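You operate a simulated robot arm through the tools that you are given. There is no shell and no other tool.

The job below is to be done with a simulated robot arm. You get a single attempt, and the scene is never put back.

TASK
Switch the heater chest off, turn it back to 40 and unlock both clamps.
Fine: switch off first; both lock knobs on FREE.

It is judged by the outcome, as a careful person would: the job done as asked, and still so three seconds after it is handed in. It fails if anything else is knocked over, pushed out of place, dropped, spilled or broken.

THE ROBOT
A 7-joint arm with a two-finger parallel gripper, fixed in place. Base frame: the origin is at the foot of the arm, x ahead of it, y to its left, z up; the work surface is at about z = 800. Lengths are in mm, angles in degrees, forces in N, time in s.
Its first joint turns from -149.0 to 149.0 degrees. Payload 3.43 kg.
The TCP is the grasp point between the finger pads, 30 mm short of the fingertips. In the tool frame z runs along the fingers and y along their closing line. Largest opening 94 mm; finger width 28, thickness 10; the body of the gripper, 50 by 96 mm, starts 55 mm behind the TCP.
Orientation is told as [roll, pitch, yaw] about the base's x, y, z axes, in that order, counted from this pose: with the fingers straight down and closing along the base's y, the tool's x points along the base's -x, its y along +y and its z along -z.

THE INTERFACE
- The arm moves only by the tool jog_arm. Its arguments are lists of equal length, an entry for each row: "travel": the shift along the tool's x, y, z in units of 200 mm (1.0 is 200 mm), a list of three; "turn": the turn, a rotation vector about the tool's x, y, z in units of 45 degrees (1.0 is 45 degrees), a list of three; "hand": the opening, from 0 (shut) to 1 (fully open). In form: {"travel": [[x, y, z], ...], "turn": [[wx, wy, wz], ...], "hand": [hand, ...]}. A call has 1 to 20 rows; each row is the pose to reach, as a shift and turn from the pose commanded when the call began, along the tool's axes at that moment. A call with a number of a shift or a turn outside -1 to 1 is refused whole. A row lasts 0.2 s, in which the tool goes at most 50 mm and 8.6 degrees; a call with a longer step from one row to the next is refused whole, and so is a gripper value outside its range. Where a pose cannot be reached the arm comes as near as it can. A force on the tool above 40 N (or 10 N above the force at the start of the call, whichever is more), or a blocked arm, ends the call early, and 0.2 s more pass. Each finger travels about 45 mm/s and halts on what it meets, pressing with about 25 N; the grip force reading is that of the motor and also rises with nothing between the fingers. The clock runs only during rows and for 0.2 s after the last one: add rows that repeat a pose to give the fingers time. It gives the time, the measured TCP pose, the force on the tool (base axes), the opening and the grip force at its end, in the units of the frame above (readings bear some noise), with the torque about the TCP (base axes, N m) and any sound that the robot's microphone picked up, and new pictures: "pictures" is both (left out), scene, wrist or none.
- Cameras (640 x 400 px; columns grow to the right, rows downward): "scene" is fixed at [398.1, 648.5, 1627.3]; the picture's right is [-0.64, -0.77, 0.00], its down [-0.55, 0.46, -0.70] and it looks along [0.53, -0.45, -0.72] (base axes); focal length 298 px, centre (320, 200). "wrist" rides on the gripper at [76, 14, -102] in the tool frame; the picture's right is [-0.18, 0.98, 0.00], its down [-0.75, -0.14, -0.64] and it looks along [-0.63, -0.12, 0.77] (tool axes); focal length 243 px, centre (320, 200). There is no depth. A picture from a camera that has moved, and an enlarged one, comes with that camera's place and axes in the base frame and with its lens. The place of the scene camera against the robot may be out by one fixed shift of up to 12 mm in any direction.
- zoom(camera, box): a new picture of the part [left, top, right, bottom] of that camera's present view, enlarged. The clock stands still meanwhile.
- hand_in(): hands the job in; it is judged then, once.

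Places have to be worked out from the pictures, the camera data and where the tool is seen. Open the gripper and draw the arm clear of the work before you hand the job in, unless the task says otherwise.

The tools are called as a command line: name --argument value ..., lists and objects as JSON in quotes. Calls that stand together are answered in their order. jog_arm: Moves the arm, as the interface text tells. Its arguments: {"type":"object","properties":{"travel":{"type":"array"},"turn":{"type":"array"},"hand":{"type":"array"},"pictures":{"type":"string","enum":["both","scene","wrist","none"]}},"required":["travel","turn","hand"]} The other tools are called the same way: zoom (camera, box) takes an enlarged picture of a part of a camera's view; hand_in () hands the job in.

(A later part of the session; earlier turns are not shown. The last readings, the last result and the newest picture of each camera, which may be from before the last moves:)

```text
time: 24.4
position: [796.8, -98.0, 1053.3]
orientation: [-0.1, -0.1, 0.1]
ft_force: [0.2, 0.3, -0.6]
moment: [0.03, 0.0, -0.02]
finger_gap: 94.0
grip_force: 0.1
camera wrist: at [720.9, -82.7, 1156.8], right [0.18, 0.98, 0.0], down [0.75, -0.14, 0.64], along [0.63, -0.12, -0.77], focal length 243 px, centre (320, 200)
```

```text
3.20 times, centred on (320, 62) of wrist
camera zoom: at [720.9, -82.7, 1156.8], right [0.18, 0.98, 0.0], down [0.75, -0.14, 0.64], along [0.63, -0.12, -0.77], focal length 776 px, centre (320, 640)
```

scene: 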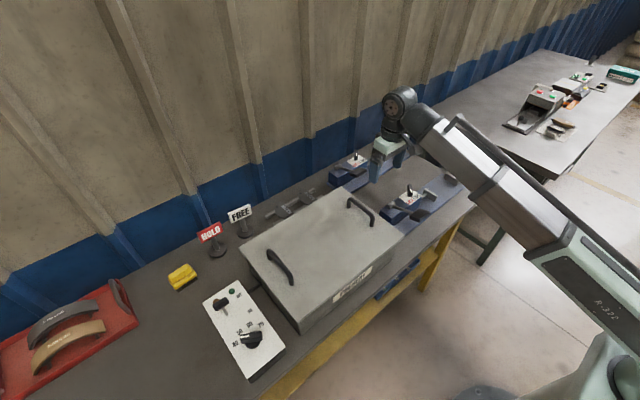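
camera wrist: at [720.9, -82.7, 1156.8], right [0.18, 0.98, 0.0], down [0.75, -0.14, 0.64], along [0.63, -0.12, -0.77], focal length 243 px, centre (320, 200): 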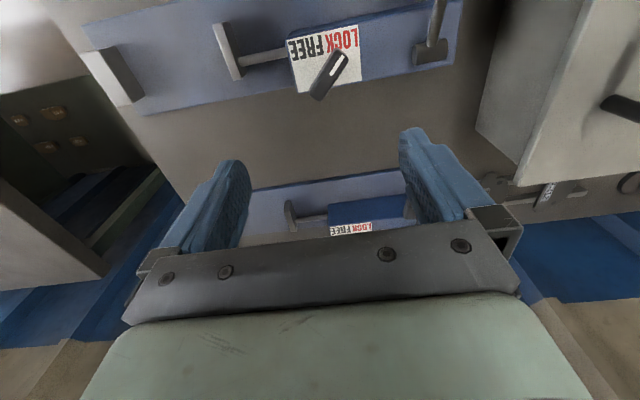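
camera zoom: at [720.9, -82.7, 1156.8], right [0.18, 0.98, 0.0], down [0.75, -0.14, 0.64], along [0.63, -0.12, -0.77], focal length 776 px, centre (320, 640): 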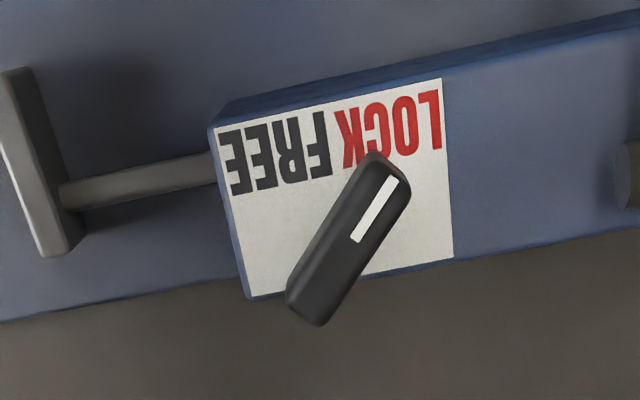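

From the two views the near clamp knob is a bar about 44 mm long, centred at (778.5, -85.5) with its top at z ≈ 908. It points 42° to the LOCK side, and FREE is the mirror angle. I'll align the fingers across the bar (yaw −42) and hover above it.

jog_arm --travel '[[0.02, 0.015, 0.05], [0.04, 0.03, 0.1], [0.06, 0.045, 0.17], [0.08, 0.06, 0.24], [0.0915, 0.0625, 0.31], [0.0915, 0.0625, 0.39]]' --turn '[[0, 0, 0.16], [0, 0, 0.32], [0, 0, 0.48], [0, 0, 0.64], [0, 0, 0.8], [0, 0, 0.933]]' --hand '[0.6, 0.6, 0.6, 0.6, 0.6, 0.6]' --pictures "both"

zoom --camera "wrist" --box '[220, 50, 420, 250]'

```text
time: 25.8
position: [780.1, -85.6, 975.5]
orientation: [0.1, 0.0, -41.9]
ft_force: [0.5, -0.6, 0.5]
moment: [-0.02, -0.03, 0.0]
finger_gap: 56.7
grip_force: 0.1
camera wrist: at [732.8, -23.0, 1078.4], right [0.79, 0.61, 0.0], down [0.47, -0.61, 0.64], along [0.39, -0.51, -0.77], focal length 243 px, centre (320, 200)
```

scene: 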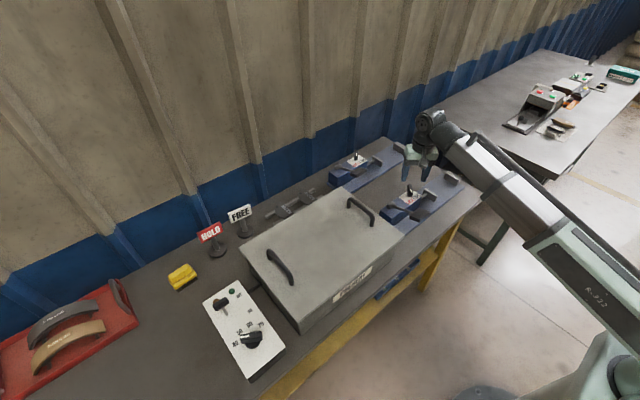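
wrist: 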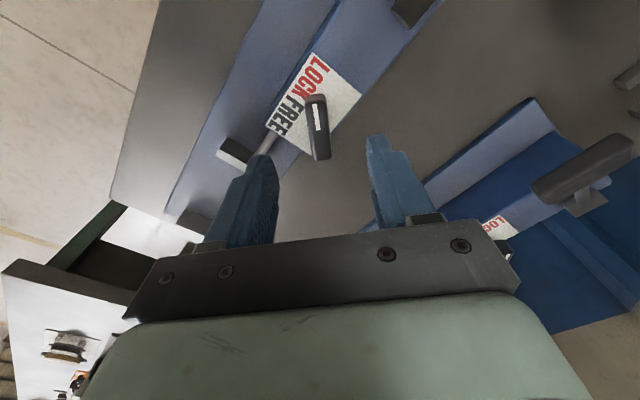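

```text
2.00 times, centred on (320, 150) of wrist
camera zoom: at [732.8, -23.0, 1078.4], right [0.79, 0.61, 0.0], down [0.47, -0.61, 0.64], along [0.39, -0.51, -0.77], focal length 485 px, centre (320, 300)
```

zoom: 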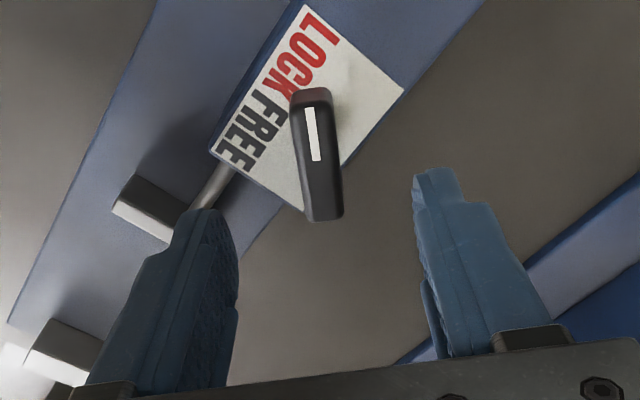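

The bar reads nearer 45° here (average of views ≈ 45°, centre ≈ (778, -84)). I'll trim the yaw to −45 and descend so the fingertips straddle the bar about 17 mm above the label plate.

jog_arm --travel '[[0.0105, 0, 0.06], [0.0105, 0, 0.13], [0.0105, 0, 0.2], [0.0105, 0, 0.25], [0.0105, 0, 0.2775]]' --turn '[[0, 0, 0.065], [0, 0, 0.065], [0, 0, 0.065], [0, 0, 0.065], [0, 0, 0.065]]' --hand '[0.6, 0.6, 0.6, 0.6, 0.6]' --pictures "both"

zoom --camera "scene" --box '[370, 150, 460, 230]'

zoom --camera "wrist" --box '[220, 50, 420, 250]'

```text
time: 27.0
position: [778.1, -83.3, 920.4]
orientation: [0.0, 0.0, -44.9]
ft_force: [0.6, 0.5, 0.4]
moment: [-0.02, 0.01, 0.01]
finger_gap: 56.4
grip_force: 0.1
camera wrist: at [734.7, -19.2, 1023.0], right [0.82, 0.57, 0.0], down [0.44, -0.63, 0.64], along [0.36, -0.53, -0.77], focal length 243 px, centre (320, 200)
```

scene: 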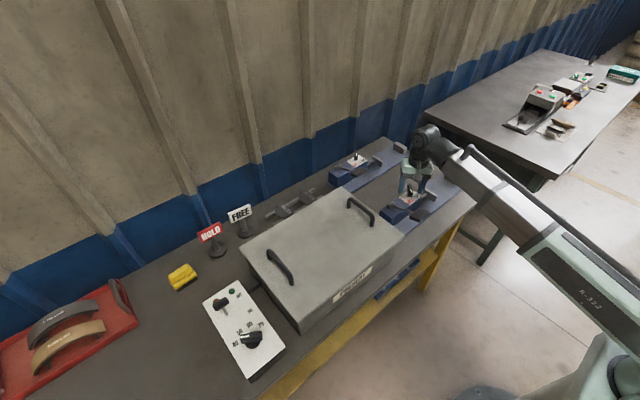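
wrist: 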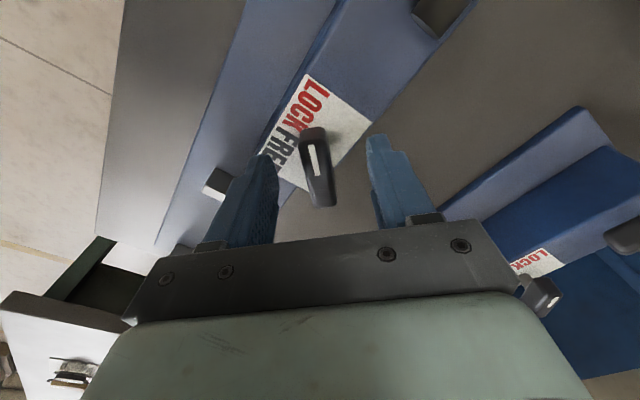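

```text
5.00 times, centred on (415, 190) of scene
camera zoom: at [398.1, 648.5, 1627.3], right [-0.64, -0.77, 0.0], down [-0.55, 0.46, -0.7], along [0.53, -0.45, -0.72], focal length 1491 px, centre (-155, 250)
```

zoom: 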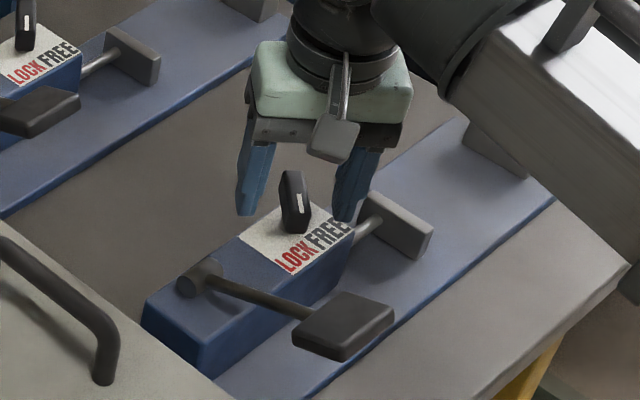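

```text
2.00 times, centred on (320, 150) of wrist
camera zoom: at [734.7, -19.2, 1023.0], right [0.82, 0.57, 0.0], down [0.44, -0.63, 0.64], along [0.36, -0.53, -0.77], focal length 485 px, centre (320, 300)
```

zoom: 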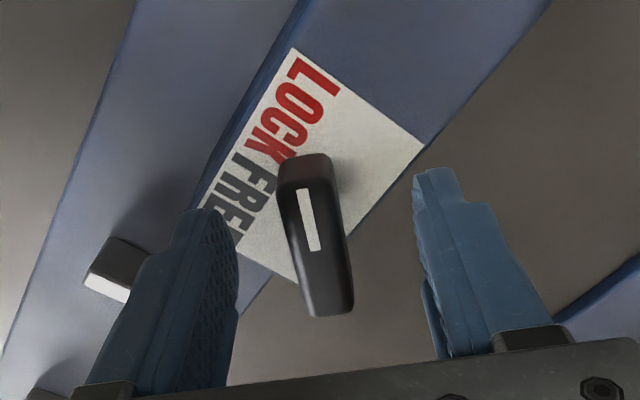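

The bar is centred between the fingers with clearance above the plate. I'm closing on it.

jog_arm --travel '[[0, 0, 0], [0, 0, 0], [0, 0, 0], [0, 0, 0], [0, 0, 0]]' --turn '[[0, 0, 0], [0, 0, 0], [0, 0, 0], [0, 0, 0], [0, 0, 0]]' --hand '[0.4, 0.2, 0, 0, 0]' --pictures "wrist"

```text
time: 28.2
position: [777.6, -84.2, 920.3]
orientation: [-0.1, 0.0, -44.8]
ft_force: [-7.8, -8.3, -2.1]
moment: [-0.21, -0.03, -0.02]
finger_gap: 16.1
grip_force: 44.8
camera wrist: at [734.2, -19.8, 1022.9], right [0.82, 0.57, 0.0], down [0.44, -0.63, 0.64], along [0.36, -0.53, -0.77], focal length 243 px, centre (320, 200)
```

wrist: 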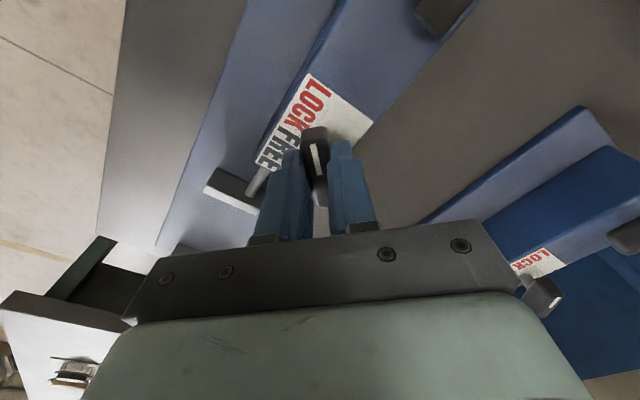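

Gripped (16 mm). There is about 11 N along the closing line, so I'll shift 1.2 mm with it and turn the first 45° counter-clockwise towards FREE.

jog_arm --travel '[[0, -0.006, 0], [0, -0.006, 0], [0, -0.006, 0], [0, -0.006, 0], [0, -0.006, 0], [0, -0.006, 0], [0, -0.006, 0], [0, -0.006, 0], [0, -0.006, 0], [0, -0.006, 0]]' --turn '[[0, 0, -0.06], [0, 0, -0.16], [0, 0, -0.27], [0, 0, -0.38], [0, 0, -0.49], [0, 0, -0.6], [0, 0, -0.71], [0, 0, -0.82], [0, 0, -0.93], [0, 0, -1.0]]' --hand '[0, 0, 0, 0, 0, 0, 0, 0, 0, 0]' --pictures "wrist"

```text
time: 30.4
position: [777.2, -86.5, 920.5]
orientation: [-0.1, 0.1, 0.3]
ft_force: [-17.3, -20.9, -18.3]
moment: [-0.02, -0.66, -0.05]
finger_gap: 15.9
grip_force: 45.5
camera wrist: at [701.1, -71.6, 1023.0], right [0.18, 0.98, 0.0], down [0.76, -0.14, 0.64], along [0.63, -0.12, -0.77], focal length 243 px, centre (320, 200)
```

wrist: 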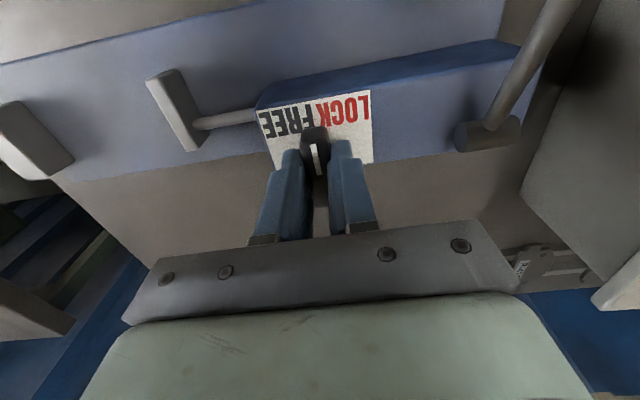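

The bar has turned 45° but about 30 N of strain has built up, so the pivot is a little more to −x/−y. I'll shift to relieve it before going on.

jog_arm --travel '[[0.005, -0.006, -0.003], [0.01, -0.0125, -0.006]]' --turn '[[0, 0, 0], [0, 0, 0]]' --hand '[0, 0, 0]' --pictures "none"

```text
refused: the lists must be of equal length
```

The lists were uneven; I'll resend the small relief shift, moving along the direction of the force.

jog_arm --travel '[[0.005, -0.006, 0.002], [0.01, -0.0125, 0.004]]' --turn '[[0, 0, 0], [0, 0, 0]]' --hand '[0, 0]' --pictures "none"

```text
time: 31.0
position: [776.8, -86.8, 919.7]
orientation: [0.1, -0.2, 0.4]
ft_force: [-2.2, -3.1, -0.3]
moment: [-0.3, 1.55, -0.02]
finger_gap: 16.0
grip_force: 44.8
```

Strain relieved (about 4 N). I'll continue with the next 23°.

jog_arm --travel '[[0, 0, 0], [0, 0, 0], [0, 0, 0], [0, 0, 0], [0, 0, 0], [0, 0, 0]]' --turn '[[0, 0, -0.08], [0, 0, -0.17], [0, 0, -0.26], [0, 0, -0.35], [0, 0, -0.44], [0, 0, -0.52]]' --hand '[0, 0, 0, 0, 0, 0]' --pictures "none"

```text
time: 32.4
position: [777.3, -87.9, 920.7]
orientation: [-0.1, -0.2, 23.6]
ft_force: [18.7, -5.7, 21.8]
moment: [0.18, -0.39, -0.02]
finger_gap: 15.7
grip_force: 45.3
```

Moderate strain again in +x/+z; I'll shift with it and finish the turn to +45° (FREE).

jog_arm --travel '[[-0.0068, -0.0057, -0.004], [-0.0068, -0.0057, -0.004], [-0.0068, -0.0057, -0.004], [-0.0068, -0.0057, -0.004], [-0.0068, -0.0057, -0.004], [-0.0068, -0.0057, -0.004], [-0.0068, -0.0057, -0.004]]' --turn '[[0, 0, 0], [0, 0, -0.09], [0, 0, -0.18], [0, 0, -0.27], [0, 0, -0.36], [0, 0, -0.45], [0, 0, -0.475]]' --hand '[0, 0, 0, 0, 0, 0, 0]' --pictures "both"

zoom --camera "wrist" --box '[220, 50, 420, 250]'

```text
time: 34.0
position: [778.7, -89.0, 920.9]
orientation: [0.0, 0.0, 45.0]
ft_force: [11.2, -9.5, 5.9]
moment: [0.79, -1.12, -0.03]
finger_gap: 15.9
grip_force: 44.4
camera wrist: at [714.0, -131.7, 1022.9], right [-0.56, 0.83, 0.0], down [0.63, 0.43, 0.64], along [0.53, 0.36, -0.77], focal length 243 px, centre (320, 200)
```

scene: 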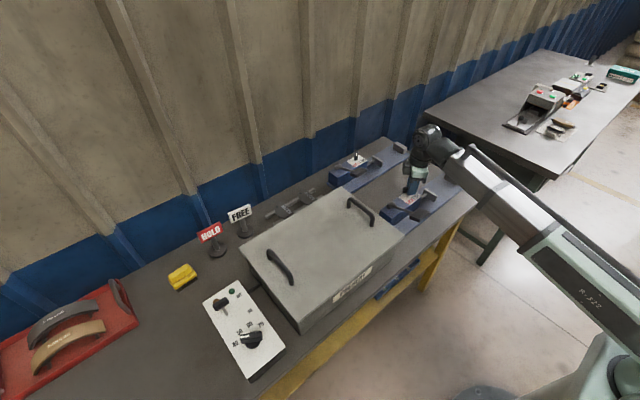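
wrist: 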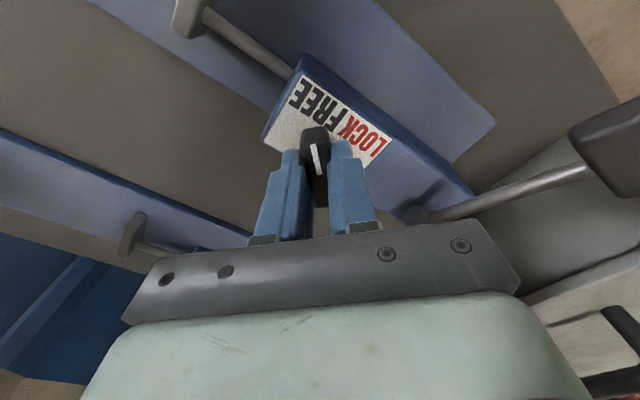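

```text
2.00 times, centred on (320, 150) of wrist
camera zoom: at [714.0, -131.7, 1022.9], right [-0.56, 0.83, 0.0], down [0.63, 0.43, 0.64], along [0.53, 0.36, -0.77], focal length 485 px, centre (320, 300)
```

zoom: 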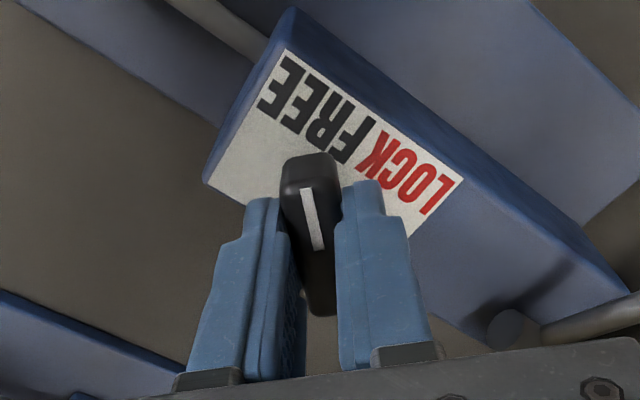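

The bar now points to FREE. I'll open the fingers and lift straight up to check it.

jog_arm --travel '[[0, 0, 0], [0, 0, 0], [0, 0, 0], [0, 0, -0.1], [0, 0, -0.25], [0, 0, -0.4], [0, 0, -0.55]]' --turn '[[0, 0, 0], [0, 0, 0], [0, 0, 0], [0, 0, 0], [0, 0, 0], [0, 0, 0], [0, 0, 0]]' --hand '[0.5, 0.5, 0.5, 0.5, 0.5, 0.5, 0.5]' --pictures "both"

zoom --camera "wrist" --box '[220, 20, 420, 170]'

zoom --camera "scene" --box '[370, 150, 460, 230]'

```text
time: 35.6
position: [777.6, -87.2, 1030.6]
orientation: [0.0, 0.1, 44.9]
ft_force: [0.0, 0.3, 0.8]
moment: [-0.01, 0.01, 0.0]
finger_gap: 46.8
grip_force: 0.1
camera wrist: at [713.4, -130.6, 1133.0], right [-0.56, 0.83, 0.0], down [0.63, 0.43, 0.64], along [0.53, 0.36, -0.77], focal length 243 px, centre (320, 200)
```

scene: 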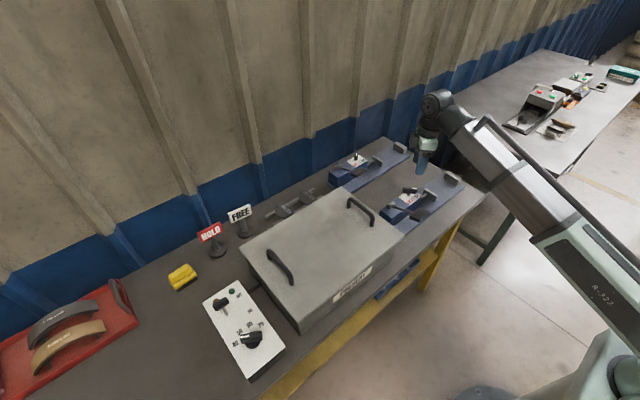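
wrist: 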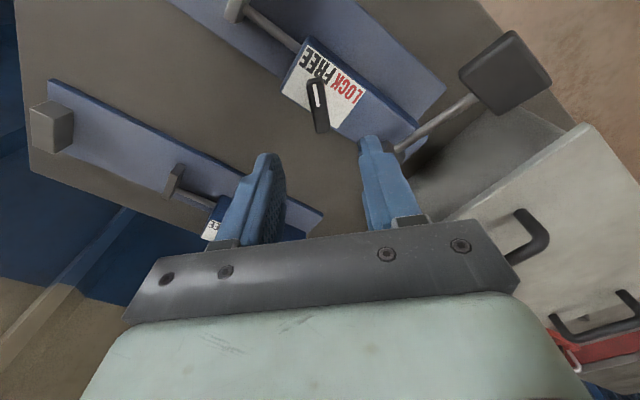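

```text
2.67 times, centred on (320, 95) of wrist
camera zoom: at [713.4, -130.6, 1133.0], right [-0.56, 0.83, 0.0], down [0.63, 0.43, 0.64], along [0.53, 0.36, -0.77], focal length 647 px, centre (320, 480)
```

zoom: 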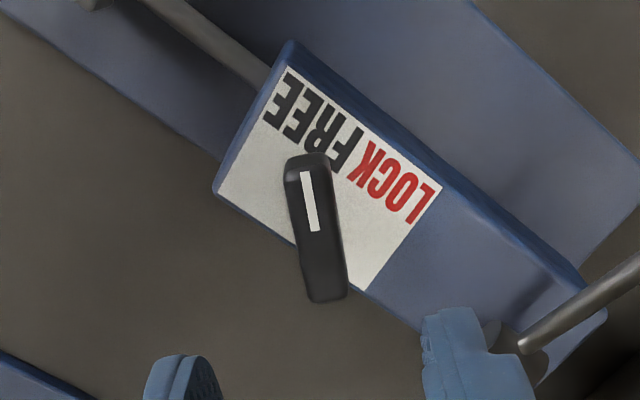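

```text
5.00 times, centred on (415, 190) of scene
camera zoom: at [398.1, 648.5, 1627.3], right [-0.64, -0.77, 0.0], down [-0.55, 0.46, -0.7], along [0.53, -0.45, -0.72], focal length 1491 px, centre (-155, 250)
```

zoom: 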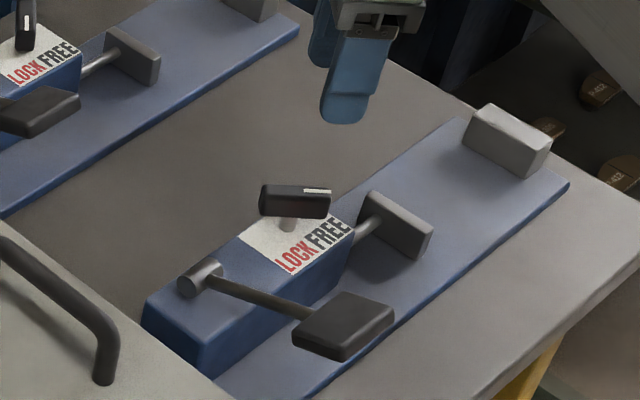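

The near clamp is on FREE (mark about 43° to the −y side, matching the FREE label) and the clamp hasn't shifted. Now I'll go out towards the far clamp and get a good look at its knob from above.

jog_arm --travel '[[-0.08, -0.08, -0.1], [-0.19, -0.19, -0.2], [-0.3, -0.3, -0.25], [-0.42, -0.42, -0.25], [-0.53, -0.53, -0.25], [-0.636, -0.636, -0.25]]' --turn '[[0, 0, 0.16], [0, 0, 0.33], [0, 0, 0.5], [0, 0, 0.67], [0, 0, 0.84], [0, 0, 1.0]]' --hand '[1, 1, 1, 1, 1, 1]' --pictures "wrist"

zoom --camera "wrist" --box '[220, 60, 420, 220]'

zoom --camera "wrist" --box '[160, 20, 480, 220]'

```text
time: 37.0
position: [958.7, -86.4, 1080.2]
orientation: [0.0, 0.0, -0.2]
ft_force: [0.4, 0.6, -0.1]
moment: [-0.01, 0.02, -0.03]
finger_gap: 94.0
grip_force: 0.1
camera wrist: at [881.5, -71.9, 1182.7], right [0.19, 0.98, 0.0], down [0.75, -0.14, 0.64], along [0.63, -0.12, -0.77], focal length 243 px, centre (320, 200)
```

wrist: 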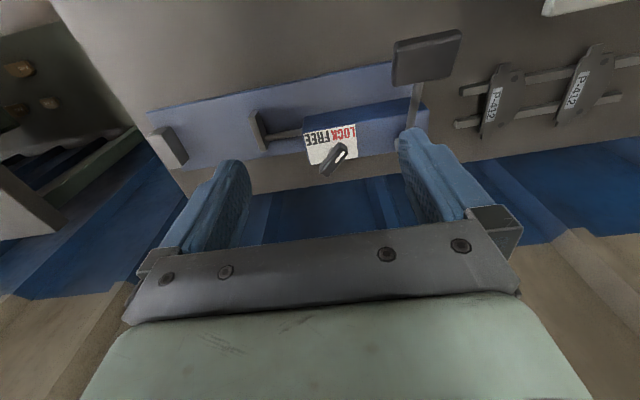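

```text
2.50 times, centred on (320, 140) of wrist
camera zoom: at [881.5, -71.9, 1182.7], right [0.19, 0.98, 0.0], down [0.75, -0.14, 0.64], along [0.63, -0.12, -0.77], focal length 606 px, centre (320, 350)
```

zoom: 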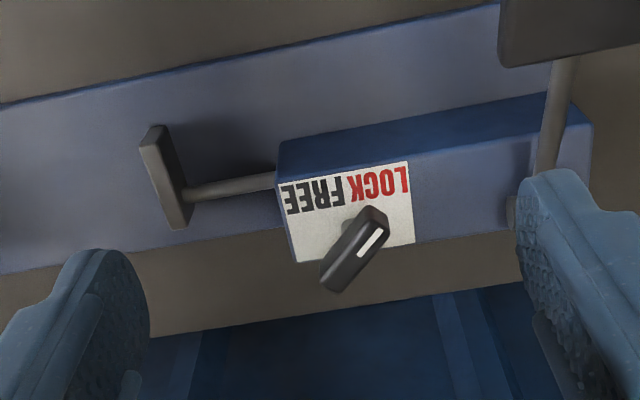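

```text
2.00 times, centred on (320, 120) of wrist
camera zoom: at [881.5, -71.9, 1182.7], right [0.19, 0.98, 0.0], down [0.75, -0.14, 0.64], along [0.63, -0.12, -0.77], focal length 485 px, centre (320, 360)
```

zoom: 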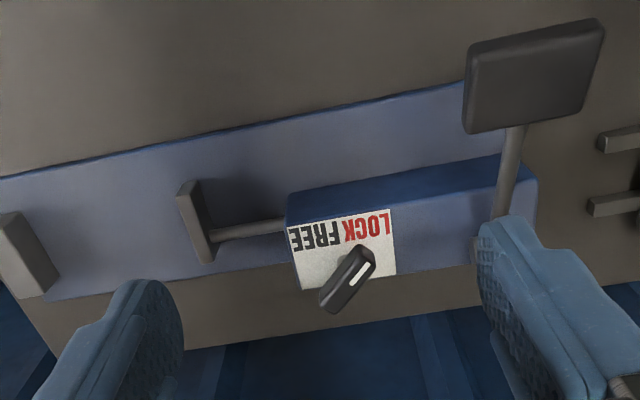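

The far clamp is identical (plate offset by +270 mm in x), so its pivot is about (1047.5, -85), also on LOCK. That is beyond vertical reach, so I'll test in free air how far a tool tilted 20° outward gets above it.

jog_arm --travel '[[-0.09, 0.002, 0.05], [-0.18, 0.004, 0.1], [-0.27, 0.006, 0.15], [-0.36, 0.007, 0.23], [-0.444, 0.007, 0.32]]' --turn '[[0, -0.09, 0], [0, -0.18, 0], [0, -0.27, 0], [0, -0.36, 0], [0, -0.444, 0]]' --hand '[0.6, 0.6, 0.6, 0.6, 0.6]' --pictures "both"

```text
time: 38.2
position: [1046.8, -87.5, 1016.8]
orientation: [0.0, -20.1, 0.0]
ft_force: [0.5, 0.4, 0.4]
moment: [0.02, 0.0, 0.0]
finger_gap: 56.3
grip_force: 0.1
camera wrist: at [939.9, -71.6, 1087.1], right [0.17, 0.98, 0.06], down [0.49, -0.14, 0.86], along [0.86, -0.12, -0.5], focal length 243 px, centre (320, 200)
```

scene: 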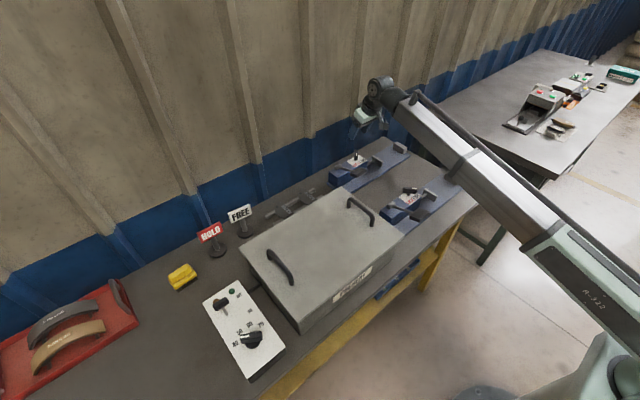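
wrist: 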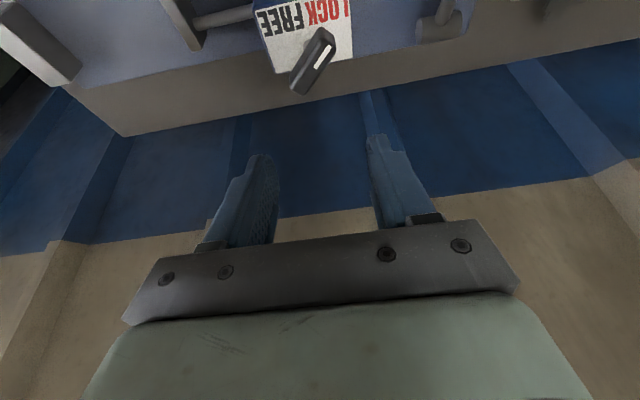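

20° of tilt reaches it easily here. Now I'll test swinging the tilted tool 45° clockwise about the vertical, to line up with the bar at LOCK, still in free air.

jog_arm --travel '[[0, 0, 0], [0, 0, 0], [0, 0, 0], [0, 0, 0], [0, 0, 0], [0, 0, 0]]' --turn '[[0.057, 0, 0.157], [0.114, 0, 0.313], [0.171, 0, 0.47], [0.228, 0, 0.627], [0.285, 0, 0.783], [0.342, 0, 0.94]]' --hand '[0.6, 0.6, 0.6, 0.6, 0.6, 0.6]' --pictures "both"

zoom --camera "wrist" --box '[220, 0, 420, 150]'

```text
time: 39.6
position: [1046.5, -87.6, 1017.6]
orientation: [0.0, -20.0, -45.1]
ft_force: [-0.2, 0.4, 0.4]
moment: [0.0, 0.02, -0.02]
finger_gap: 56.2
grip_force: 0.1
camera wrist: at [981.4, -0.4, 1087.1], right [0.82, 0.57, 0.06], down [0.24, -0.45, 0.86], along [0.52, -0.69, -0.5], focal length 243 px, centre (320, 200)
```

scene: 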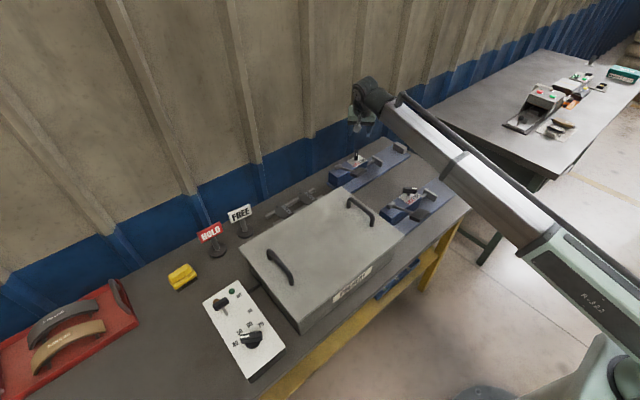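
wrist: 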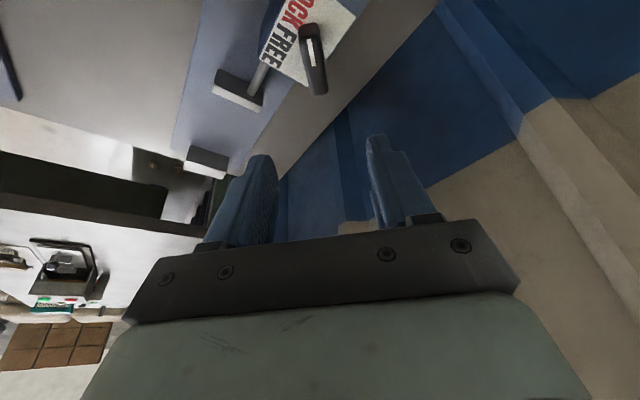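

```text
2.67 times, centred on (320, 75) of wrist
camera zoom: at [981.4, -0.4, 1087.1], right [0.82, 0.57, 0.06], down [0.24, -0.45, 0.86], along [0.52, -0.69, -0.5], focal length 647 px, centre (320, 533)
```

zoom: 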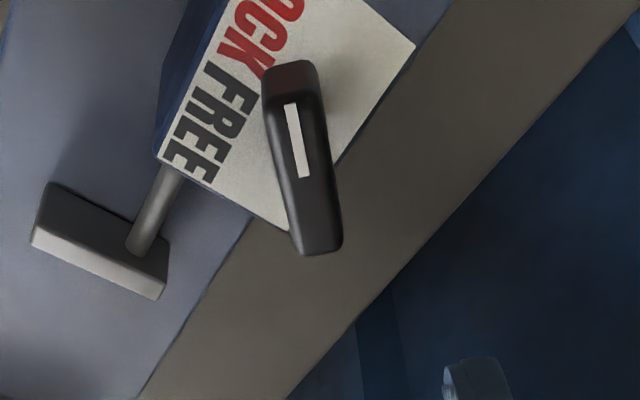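

Both orientations reach. The bar reads about 45–47° with its pivot near (1047.5, -85). I'll come down to just above the knob at this tilt and re-test reach at the lower height.

jog_arm --travel '[[0.03, 0.0127, 0.08], [0.06, 0.0127, 0.16], [0.09, 0.0127, 0.24], [0.121, 0.0127, 0.3156]]' --turn '[[0, 0, 0], [0, 0, 0], [0, 0, 0], [0, 0, 0]]' --hand '[0.6, 0.6, 0.6, 0.6]' --pictures "both"

zoom --camera "scene" --box '[310, 70, 430, 190]'

zoom --camera "wrist" --box '[220, 20, 420, 220]'

```text
time: 40.6
position: [1047.3, -85.0, 948.5]
orientation: [0.0, -20.1, -45.0]
ft_force: [0.2, 0.1, -0.1]
moment: [-0.01, -0.03, 0.0]
finger_gap: 56.4
grip_force: 0.1
camera wrist: at [981.6, 1.7, 1019.0], right [0.82, 0.57, 0.06], down [0.25, -0.45, 0.86], along [0.52, -0.69, -0.5], focal length 243 px, centre (320, 200)
```

scene: 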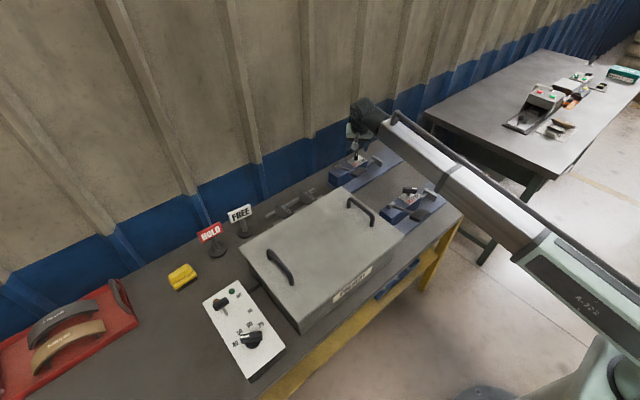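
wrist: 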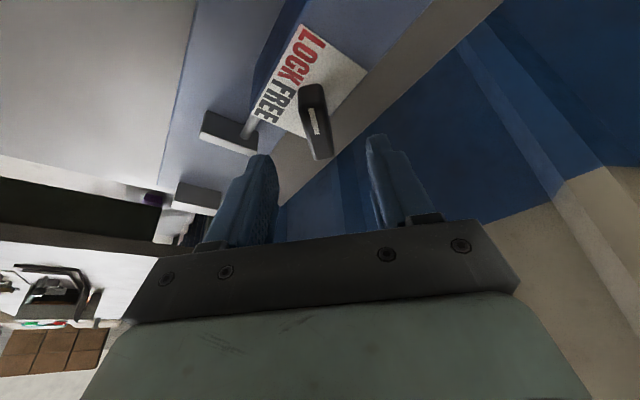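

```text
3.33 times, centred on (370, 130) of scene
camera zoom: at [398.1, 648.5, 1627.3], right [-0.64, -0.77, 0.0], down [-0.55, 0.46, -0.7], along [0.53, -0.45, -0.72], focal length 994 px, centre (153, 433)
```

zoom: 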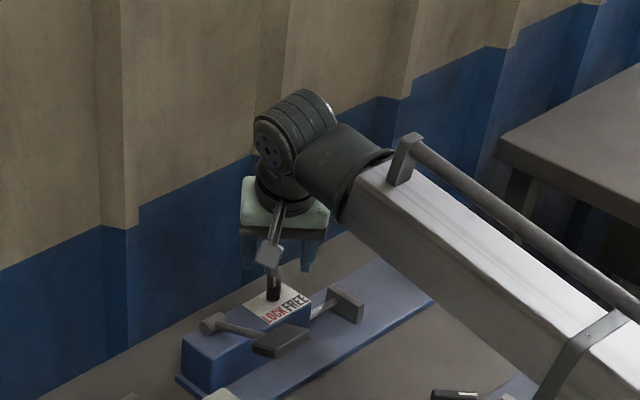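

```text
2.00 times, centred on (320, 120) of wrist
camera zoom: at [981.6, 1.7, 1019.0], right [0.82, 0.57, 0.06], down [0.25, -0.45, 0.86], along [0.52, -0.69, -0.5], focal length 485 px, centre (320, 360)
```

zoom: 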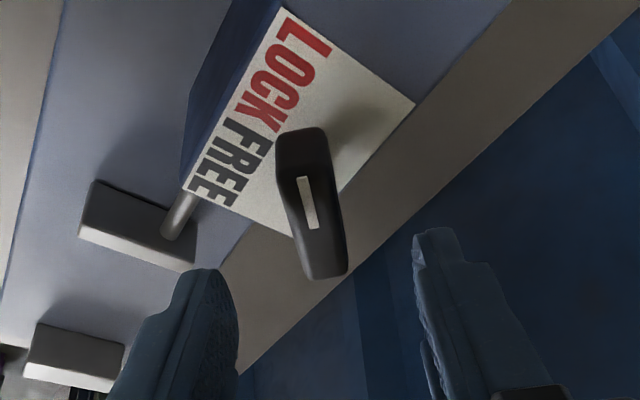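

Reach holds at this height too. Before gripping I'll rehearse the whole 90° swing just above the knob: first half now.

jog_arm --travel '[[-0.011, 0, -0.03], [-0.011, 0, -0.03], [-0.011, 0, -0.03], [-0.011, 0, -0.03], [-0.011, 0, -0.03], [-0.011, 0, -0.03], [-0.011, 0, -0.03]]' --turn '[[0, 0, 0], [-0.057, 0, -0.157], [-0.114, 0, -0.313], [-0.171, 0, -0.47], [-0.228, 0, -0.627], [-0.285, 0, -0.783], [-0.342, 0, -0.94]]' --hand '[0.6, 0.6, 0.6, 0.6, 0.6, 0.6, 0.6]' --pictures "none"

jog_arm --travel '[[0, 0, 0], [0, 0, 0], [0, 0, 0], [0, 0, 0], [0, 0, 0], [0, 0, 0]]' --turn '[[-0.057, 0, -0.157], [-0.114, 0, -0.313], [-0.171, 0, -0.47], [-0.228, 0, -0.627], [-0.285, 0, -0.783], [-0.342, 0, -0.94]]' --hand '[0.6, 0.6, 0.6, 0.6, 0.6, 0.6]' --pictures "both"

```text
time: 42.2
position: [1047.1, -84.3, 955.6]
orientation: [0.0, -20.0, 0.0]
ft_force: [0.9, -0.5, -0.6]
moment: [0.0, 0.02, -0.01]
finger_gap: 56.7
grip_force: 0.0
```

```text
time: 43.6
position: [1047.3, -82.6, 955.9]
orientation: [0.1, -20.0, 45.2]
ft_force: [-0.6, -0.3, 0.4]
moment: [0.0, 0.04, 0.01]
finger_gap: 56.4
grip_force: 0.1
camera wrist: at [962.1, -148.4, 1026.1], right [-0.57, 0.82, 0.06], down [0.44, 0.25, 0.86], along [0.69, 0.52, -0.5], focal length 243 px, centre (320, 200)
```

scene: 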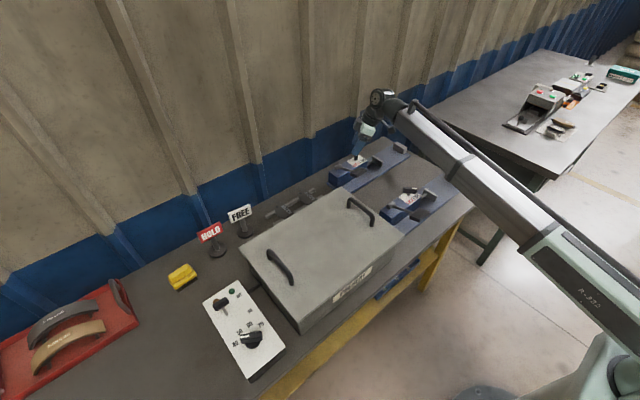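
wrist: 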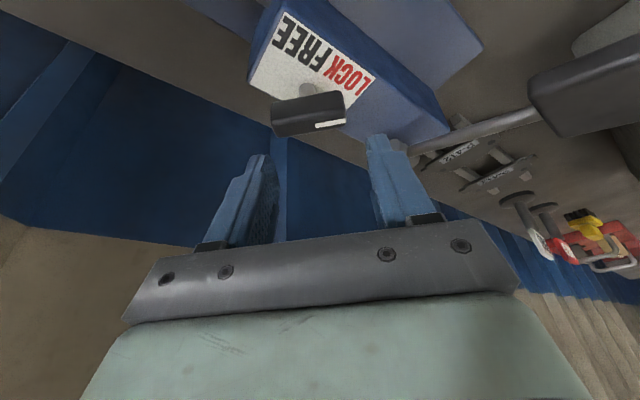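

The full swing is reachable without faults. From here I can see the knob's stem, so I'll zoom to pin down the pivot.

zoom --camera "wrist" --box '[220, 0, 420, 160]'

```text
2.50 times, centred on (320, 80) of wrist
camera zoom: at [962.1, -148.4, 1026.1], right [-0.57, 0.82, 0.06], down [0.44, 0.25, 0.86], along [0.69, 0.52, -0.5], focal length 606 px, centre (320, 500)
```

zoom: 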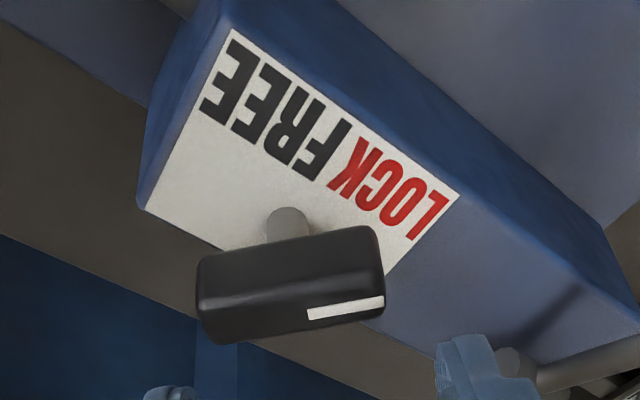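

In this flipped view the stem's near edge puts the pivot at about (1051, -84.5), which matches re-solving the near knob's motion. I'll swing back to the LOCK alignment, holding above the knob.

jog_arm --travel '[[0, 0, 0], [0, 0, 0], [0, 0, 0], [0, 0, 0], [0, 0, 0], [0, 0, 0]]' --turn '[[0.057, 0, 0.157], [0.114, 0, 0.313], [0.171, 0, 0.47], [0.228, 0, 0.627], [0.285, 0, 0.783], [0.342, 0, 0.94]]' --hand '[0.6, 0.6, 0.6, 0.6, 0.6, 0.6]' --pictures "none"

jog_arm --travel '[[0, 0, 0], [0, 0, 0], [0, 0, 0], [0, 0, 0], [0, 0, 0], [0, 0, 0], [0, 0, 0]]' --turn '[[0.057, 0, 0.157], [0.114, 0, 0.313], [0.171, 0, 0.47], [0.228, 0, 0.627], [0.285, 0, 0.783], [0.342, 0, 0.94], [0.342, 0, 0.94]]' --hand '[0.6, 0.6, 0.6, 0.6, 0.6, 0.6, 0.6]' --pictures "wrist"

```text
time: 45.0
position: [1047.3, -84.9, 955.2]
orientation: [0.1, -20.0, -0.2]
ft_force: [-1.0, -0.2, 0.3]
moment: [0.0, 0.05, 0.01]
finger_gap: 56.3
grip_force: 0.0
```

```text
time: 46.6
position: [1046.9, -84.9, 954.6]
orientation: [0.0, -20.0, -45.1]
ft_force: [-0.3, -0.5, 0.3]
moment: [0.0, 0.01, 0.0]
finger_gap: 56.4
grip_force: 0.0
camera wrist: at [982.3, 2.4, 1025.8], right [0.82, 0.57, 0.06], down [0.24, -0.45, 0.86], along [0.52, -0.69, -0.5], focal length 243 px, centre (320, 200)
```

wrist: 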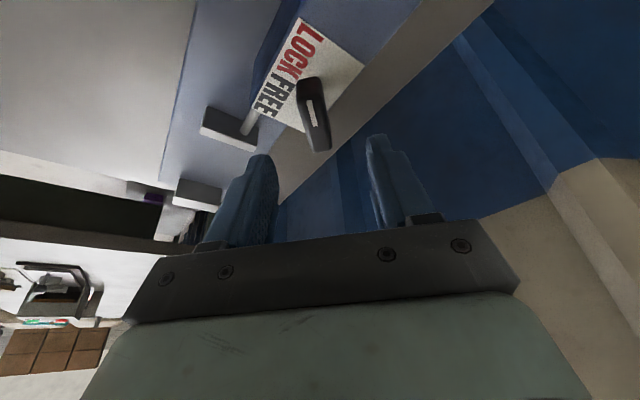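

Combining the image and the near-knob experience, I take the pivot as (1050.5, -86.2) in tool terms. I'll descend around the bar to z ≈ 919.

jog_arm --travel '[[-0.005, 0.008, 0.02], [0.01, 0.008, 0.07], [0.022, 0.008, 0.11], [0.034, 0.008, 0.145], [0.045, 0.008, 0.174]]' --turn '[[0, 0, 0], [0, 0, 0], [0, 0, 0], [0, 0, 0], [0, 0, 0]]' --hand '[0.6, 0.6, 0.6, 0.6, 0.6]' --pictures "both"

zoom --camera "wrist" --box '[220, 40, 420, 240]'

zoom --camera "scene" --box '[310, 90, 430, 200]'

```text
time: 47.8
position: [1050.7, -86.5, 919.7]
orientation: [0.1, -20.0, -45.0]
ft_force: [0.2, -0.5, -0.6]
moment: [0.0, -0.01, -0.01]
finger_gap: 56.1
grip_force: 0.1
camera wrist: at [985.3, 0.9, 989.9], right [0.82, 0.57, 0.06], down [0.25, -0.45, 0.86], along [0.52, -0.69, -0.51], focal length 243 px, centre (320, 200)
```

scene: 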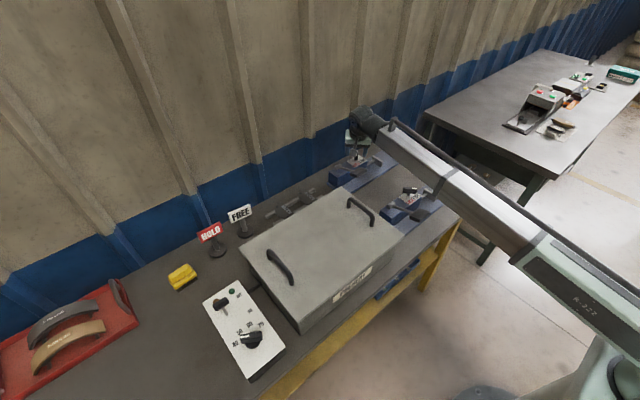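
wrist: 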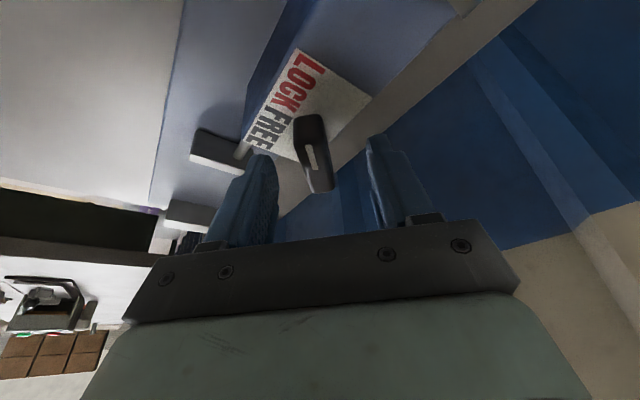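

```text
2.00 times, centred on (320, 140) of wrist
camera zoom: at [985.3, 0.9, 989.9], right [0.82, 0.57, 0.06], down [0.25, -0.45, 0.86], along [0.52, -0.69, -0.51], focal length 485 px, centre (320, 320)
```

zoom: 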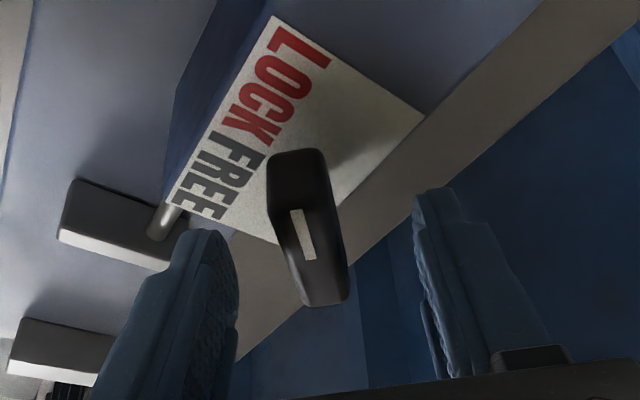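

```text
3.64 times, centred on (370, 145) of scene
camera zoom: at [398.1, 648.5, 1627.3], right [-0.64, -0.77, 0.0], down [-0.55, 0.46, -0.7], along [0.53, -0.45, -0.72], focal length 1084 px, centre (138, 400)
```

zoom: 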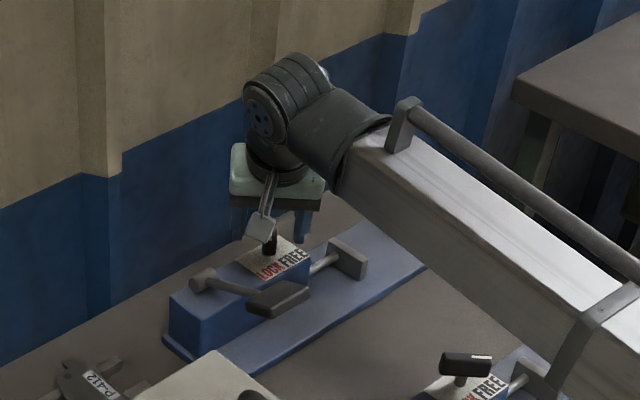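

The bar is between the fingers, and the plunger, plate and lever are clear. I'm closing on it.

jog_arm --travel '[[0, 0, 0], [0, 0, 0], [0, 0, 0], [0, 0, 0], [0, 0, 0]]' --turn '[[0, 0, 0], [0, 0, 0], [0, 0, 0], [0, 0, 0], [0, 0, 0]]' --hand '[0.4, 0.2, 0, 0, 0]' --pictures "wrist"

```text
time: 49.0
position: [1048.7, -86.7, 919.8]
orientation: [-0.1, -20.0, -45.1]
ft_force: [-8.8, -6.9, -2.6]
moment: [0.03, 0.09, 0.08]
finger_gap: 15.9
grip_force: 44.8
camera wrist: at [984.6, 0.2, 990.1], right [0.82, 0.57, 0.06], down [0.25, -0.45, 0.86], along [0.52, -0.69, -0.51], focal length 243 px, centre (320, 200)
```

wrist: 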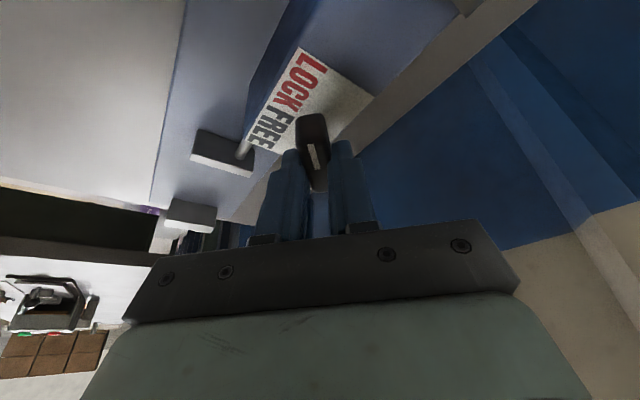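

Gripped at 16 mm, same light side force as before. I'll ease 1.5 mm with it and turn the first 22° towards FREE about the vertical.

jog_arm --travel '[[0, -0.0075, 0], [0, -0.0075, 0], [0, -0.0075, 0], [0, -0.0075, 0], [0, -0.0075, 0], [0, -0.0075, 0]]' --turn '[[0, 0, 0], [-0.034, 0, -0.094], [-0.068, 0, -0.188], [-0.103, 0, -0.282], [-0.137, 0, -0.376], [-0.171, 0, -0.47]]' --hand '[0, 0, 0, 0, 0, 0]' --pictures "none"

```text
time: 50.4
position: [1049.4, -86.6, 920.1]
orientation: [0.0, -20.0, -22.4]
ft_force: [-6.1, -4.0, -3.4]
moment: [-0.29, -0.25, 0.02]
finger_gap: 16.0
grip_force: 44.8
```

Only about 8 N. Continuing the next 22°.

jog_arm --travel '[[0, 0, 0], [0, 0, 0], [0, 0, 0], [0, 0, 0], [0, 0, 0]]' --turn '[[-0.034, 0, -0.094], [-0.068, 0, -0.188], [-0.103, 0, -0.282], [-0.137, 0, -0.376], [-0.171, 0, -0.47]]' --hand '[0, 0, 0, 0, 0]' --pictures "wrist"

```text
time: 51.6
position: [1049.4, -87.8, 918.7]
orientation: [0.0, -20.1, 0.0]
ft_force: [-7.3, -3.6, -3.1]
moment: [-0.11, 0.41, -0.02]
finger_gap: 15.9
grip_force: 44.7
camera wrist: at [942.9, -71.7, 990.2], right [0.17, 0.98, 0.06], down [0.49, -0.14, 0.86], along [0.86, -0.12, -0.51], focal length 243 px, centre (320, 200)
```

wrist: 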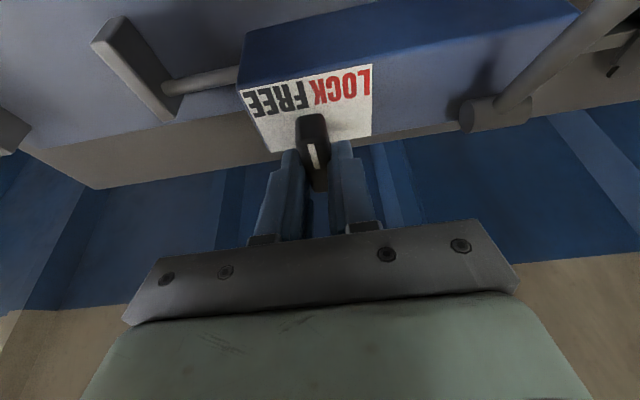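

The bar is now at mid-way with only light force. I'll turn another 22°.

jog_arm --travel '[[0, 0, 0], [0, 0, 0], [0, 0, 0], [0, 0, 0], [0, 0, 0]]' --turn '[[-0.034, 0, -0.094], [-0.068, 0, -0.188], [-0.103, 0, -0.282], [-0.137, 0, -0.376], [-0.171, 0, -0.47]]' --hand '[0, 0, 0, 0, 0]' --pictures "none"

```text
time: 52.8
position: [1050.2, -86.2, 920.3]
orientation: [0.0, -20.0, 22.6]
ft_force: [-7.7, -5.7, -2.4]
moment: [-0.37, 0.19, -0.02]
finger_gap: 16.1
grip_force: 45.1
```

Still light. I'll do the last 22° to reach FREE.

jog_arm --travel '[[0, 0, 0], [0, 0, 0], [0, 0, 0], [0, 0, 0], [0, 0, 0]]' --turn '[[-0.034, 0, -0.094], [-0.068, 0, -0.188], [-0.103, 0, -0.282], [-0.137, 0, -0.376], [-0.171, 0, -0.47]]' --hand '[0, 0, 0, 0, 0]' --pictures "both"

zoom --camera "wrist" --box '[220, 40, 420, 240]'

```text
time: 54.0
position: [1050.3, -86.9, 919.3]
orientation: [0.0, -20.0, 45.1]
ft_force: [-8.9, -10.3, -1.6]
moment: [0.22, -0.09, -0.01]
finger_gap: 15.8
grip_force: 45.2
camera wrist: at [964.3, -151.7, 990.2], right [-0.57, 0.82, 0.06], down [0.45, 0.25, 0.86], along [0.69, 0.52, -0.5], focal length 243 px, centre (320, 200)
```

scene: 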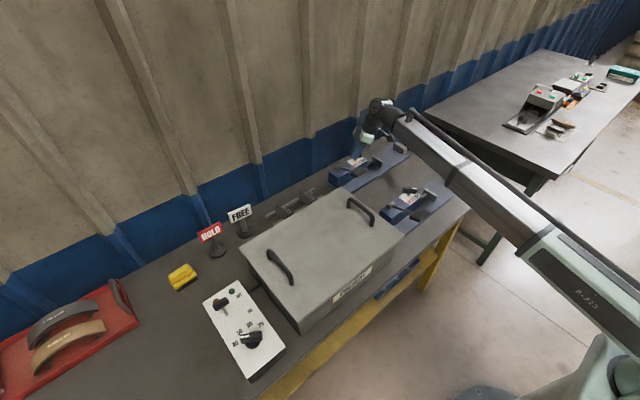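
wrist: 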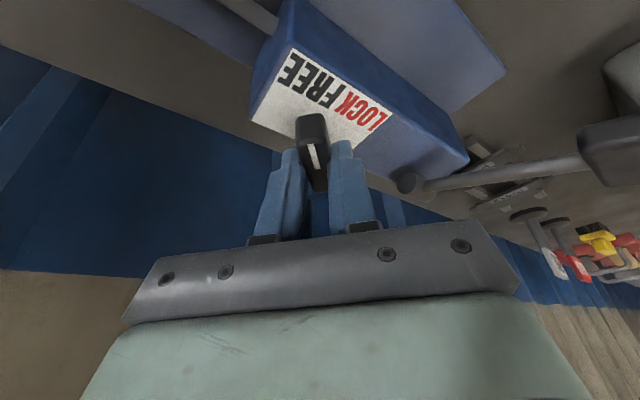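

```text
2.00 times, centred on (320, 140) of wrist
camera zoom: at [964.3, -151.7, 990.2], right [-0.57, 0.82, 0.06], down [0.45, 0.25, 0.86], along [0.69, 0.52, -0.5], focal length 485 px, centre (320, 320)
```

zoom: 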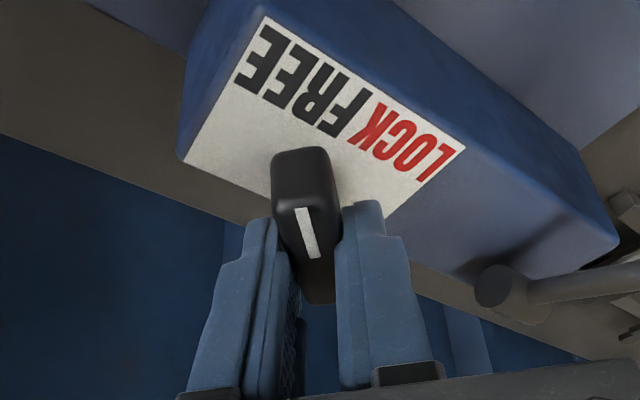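

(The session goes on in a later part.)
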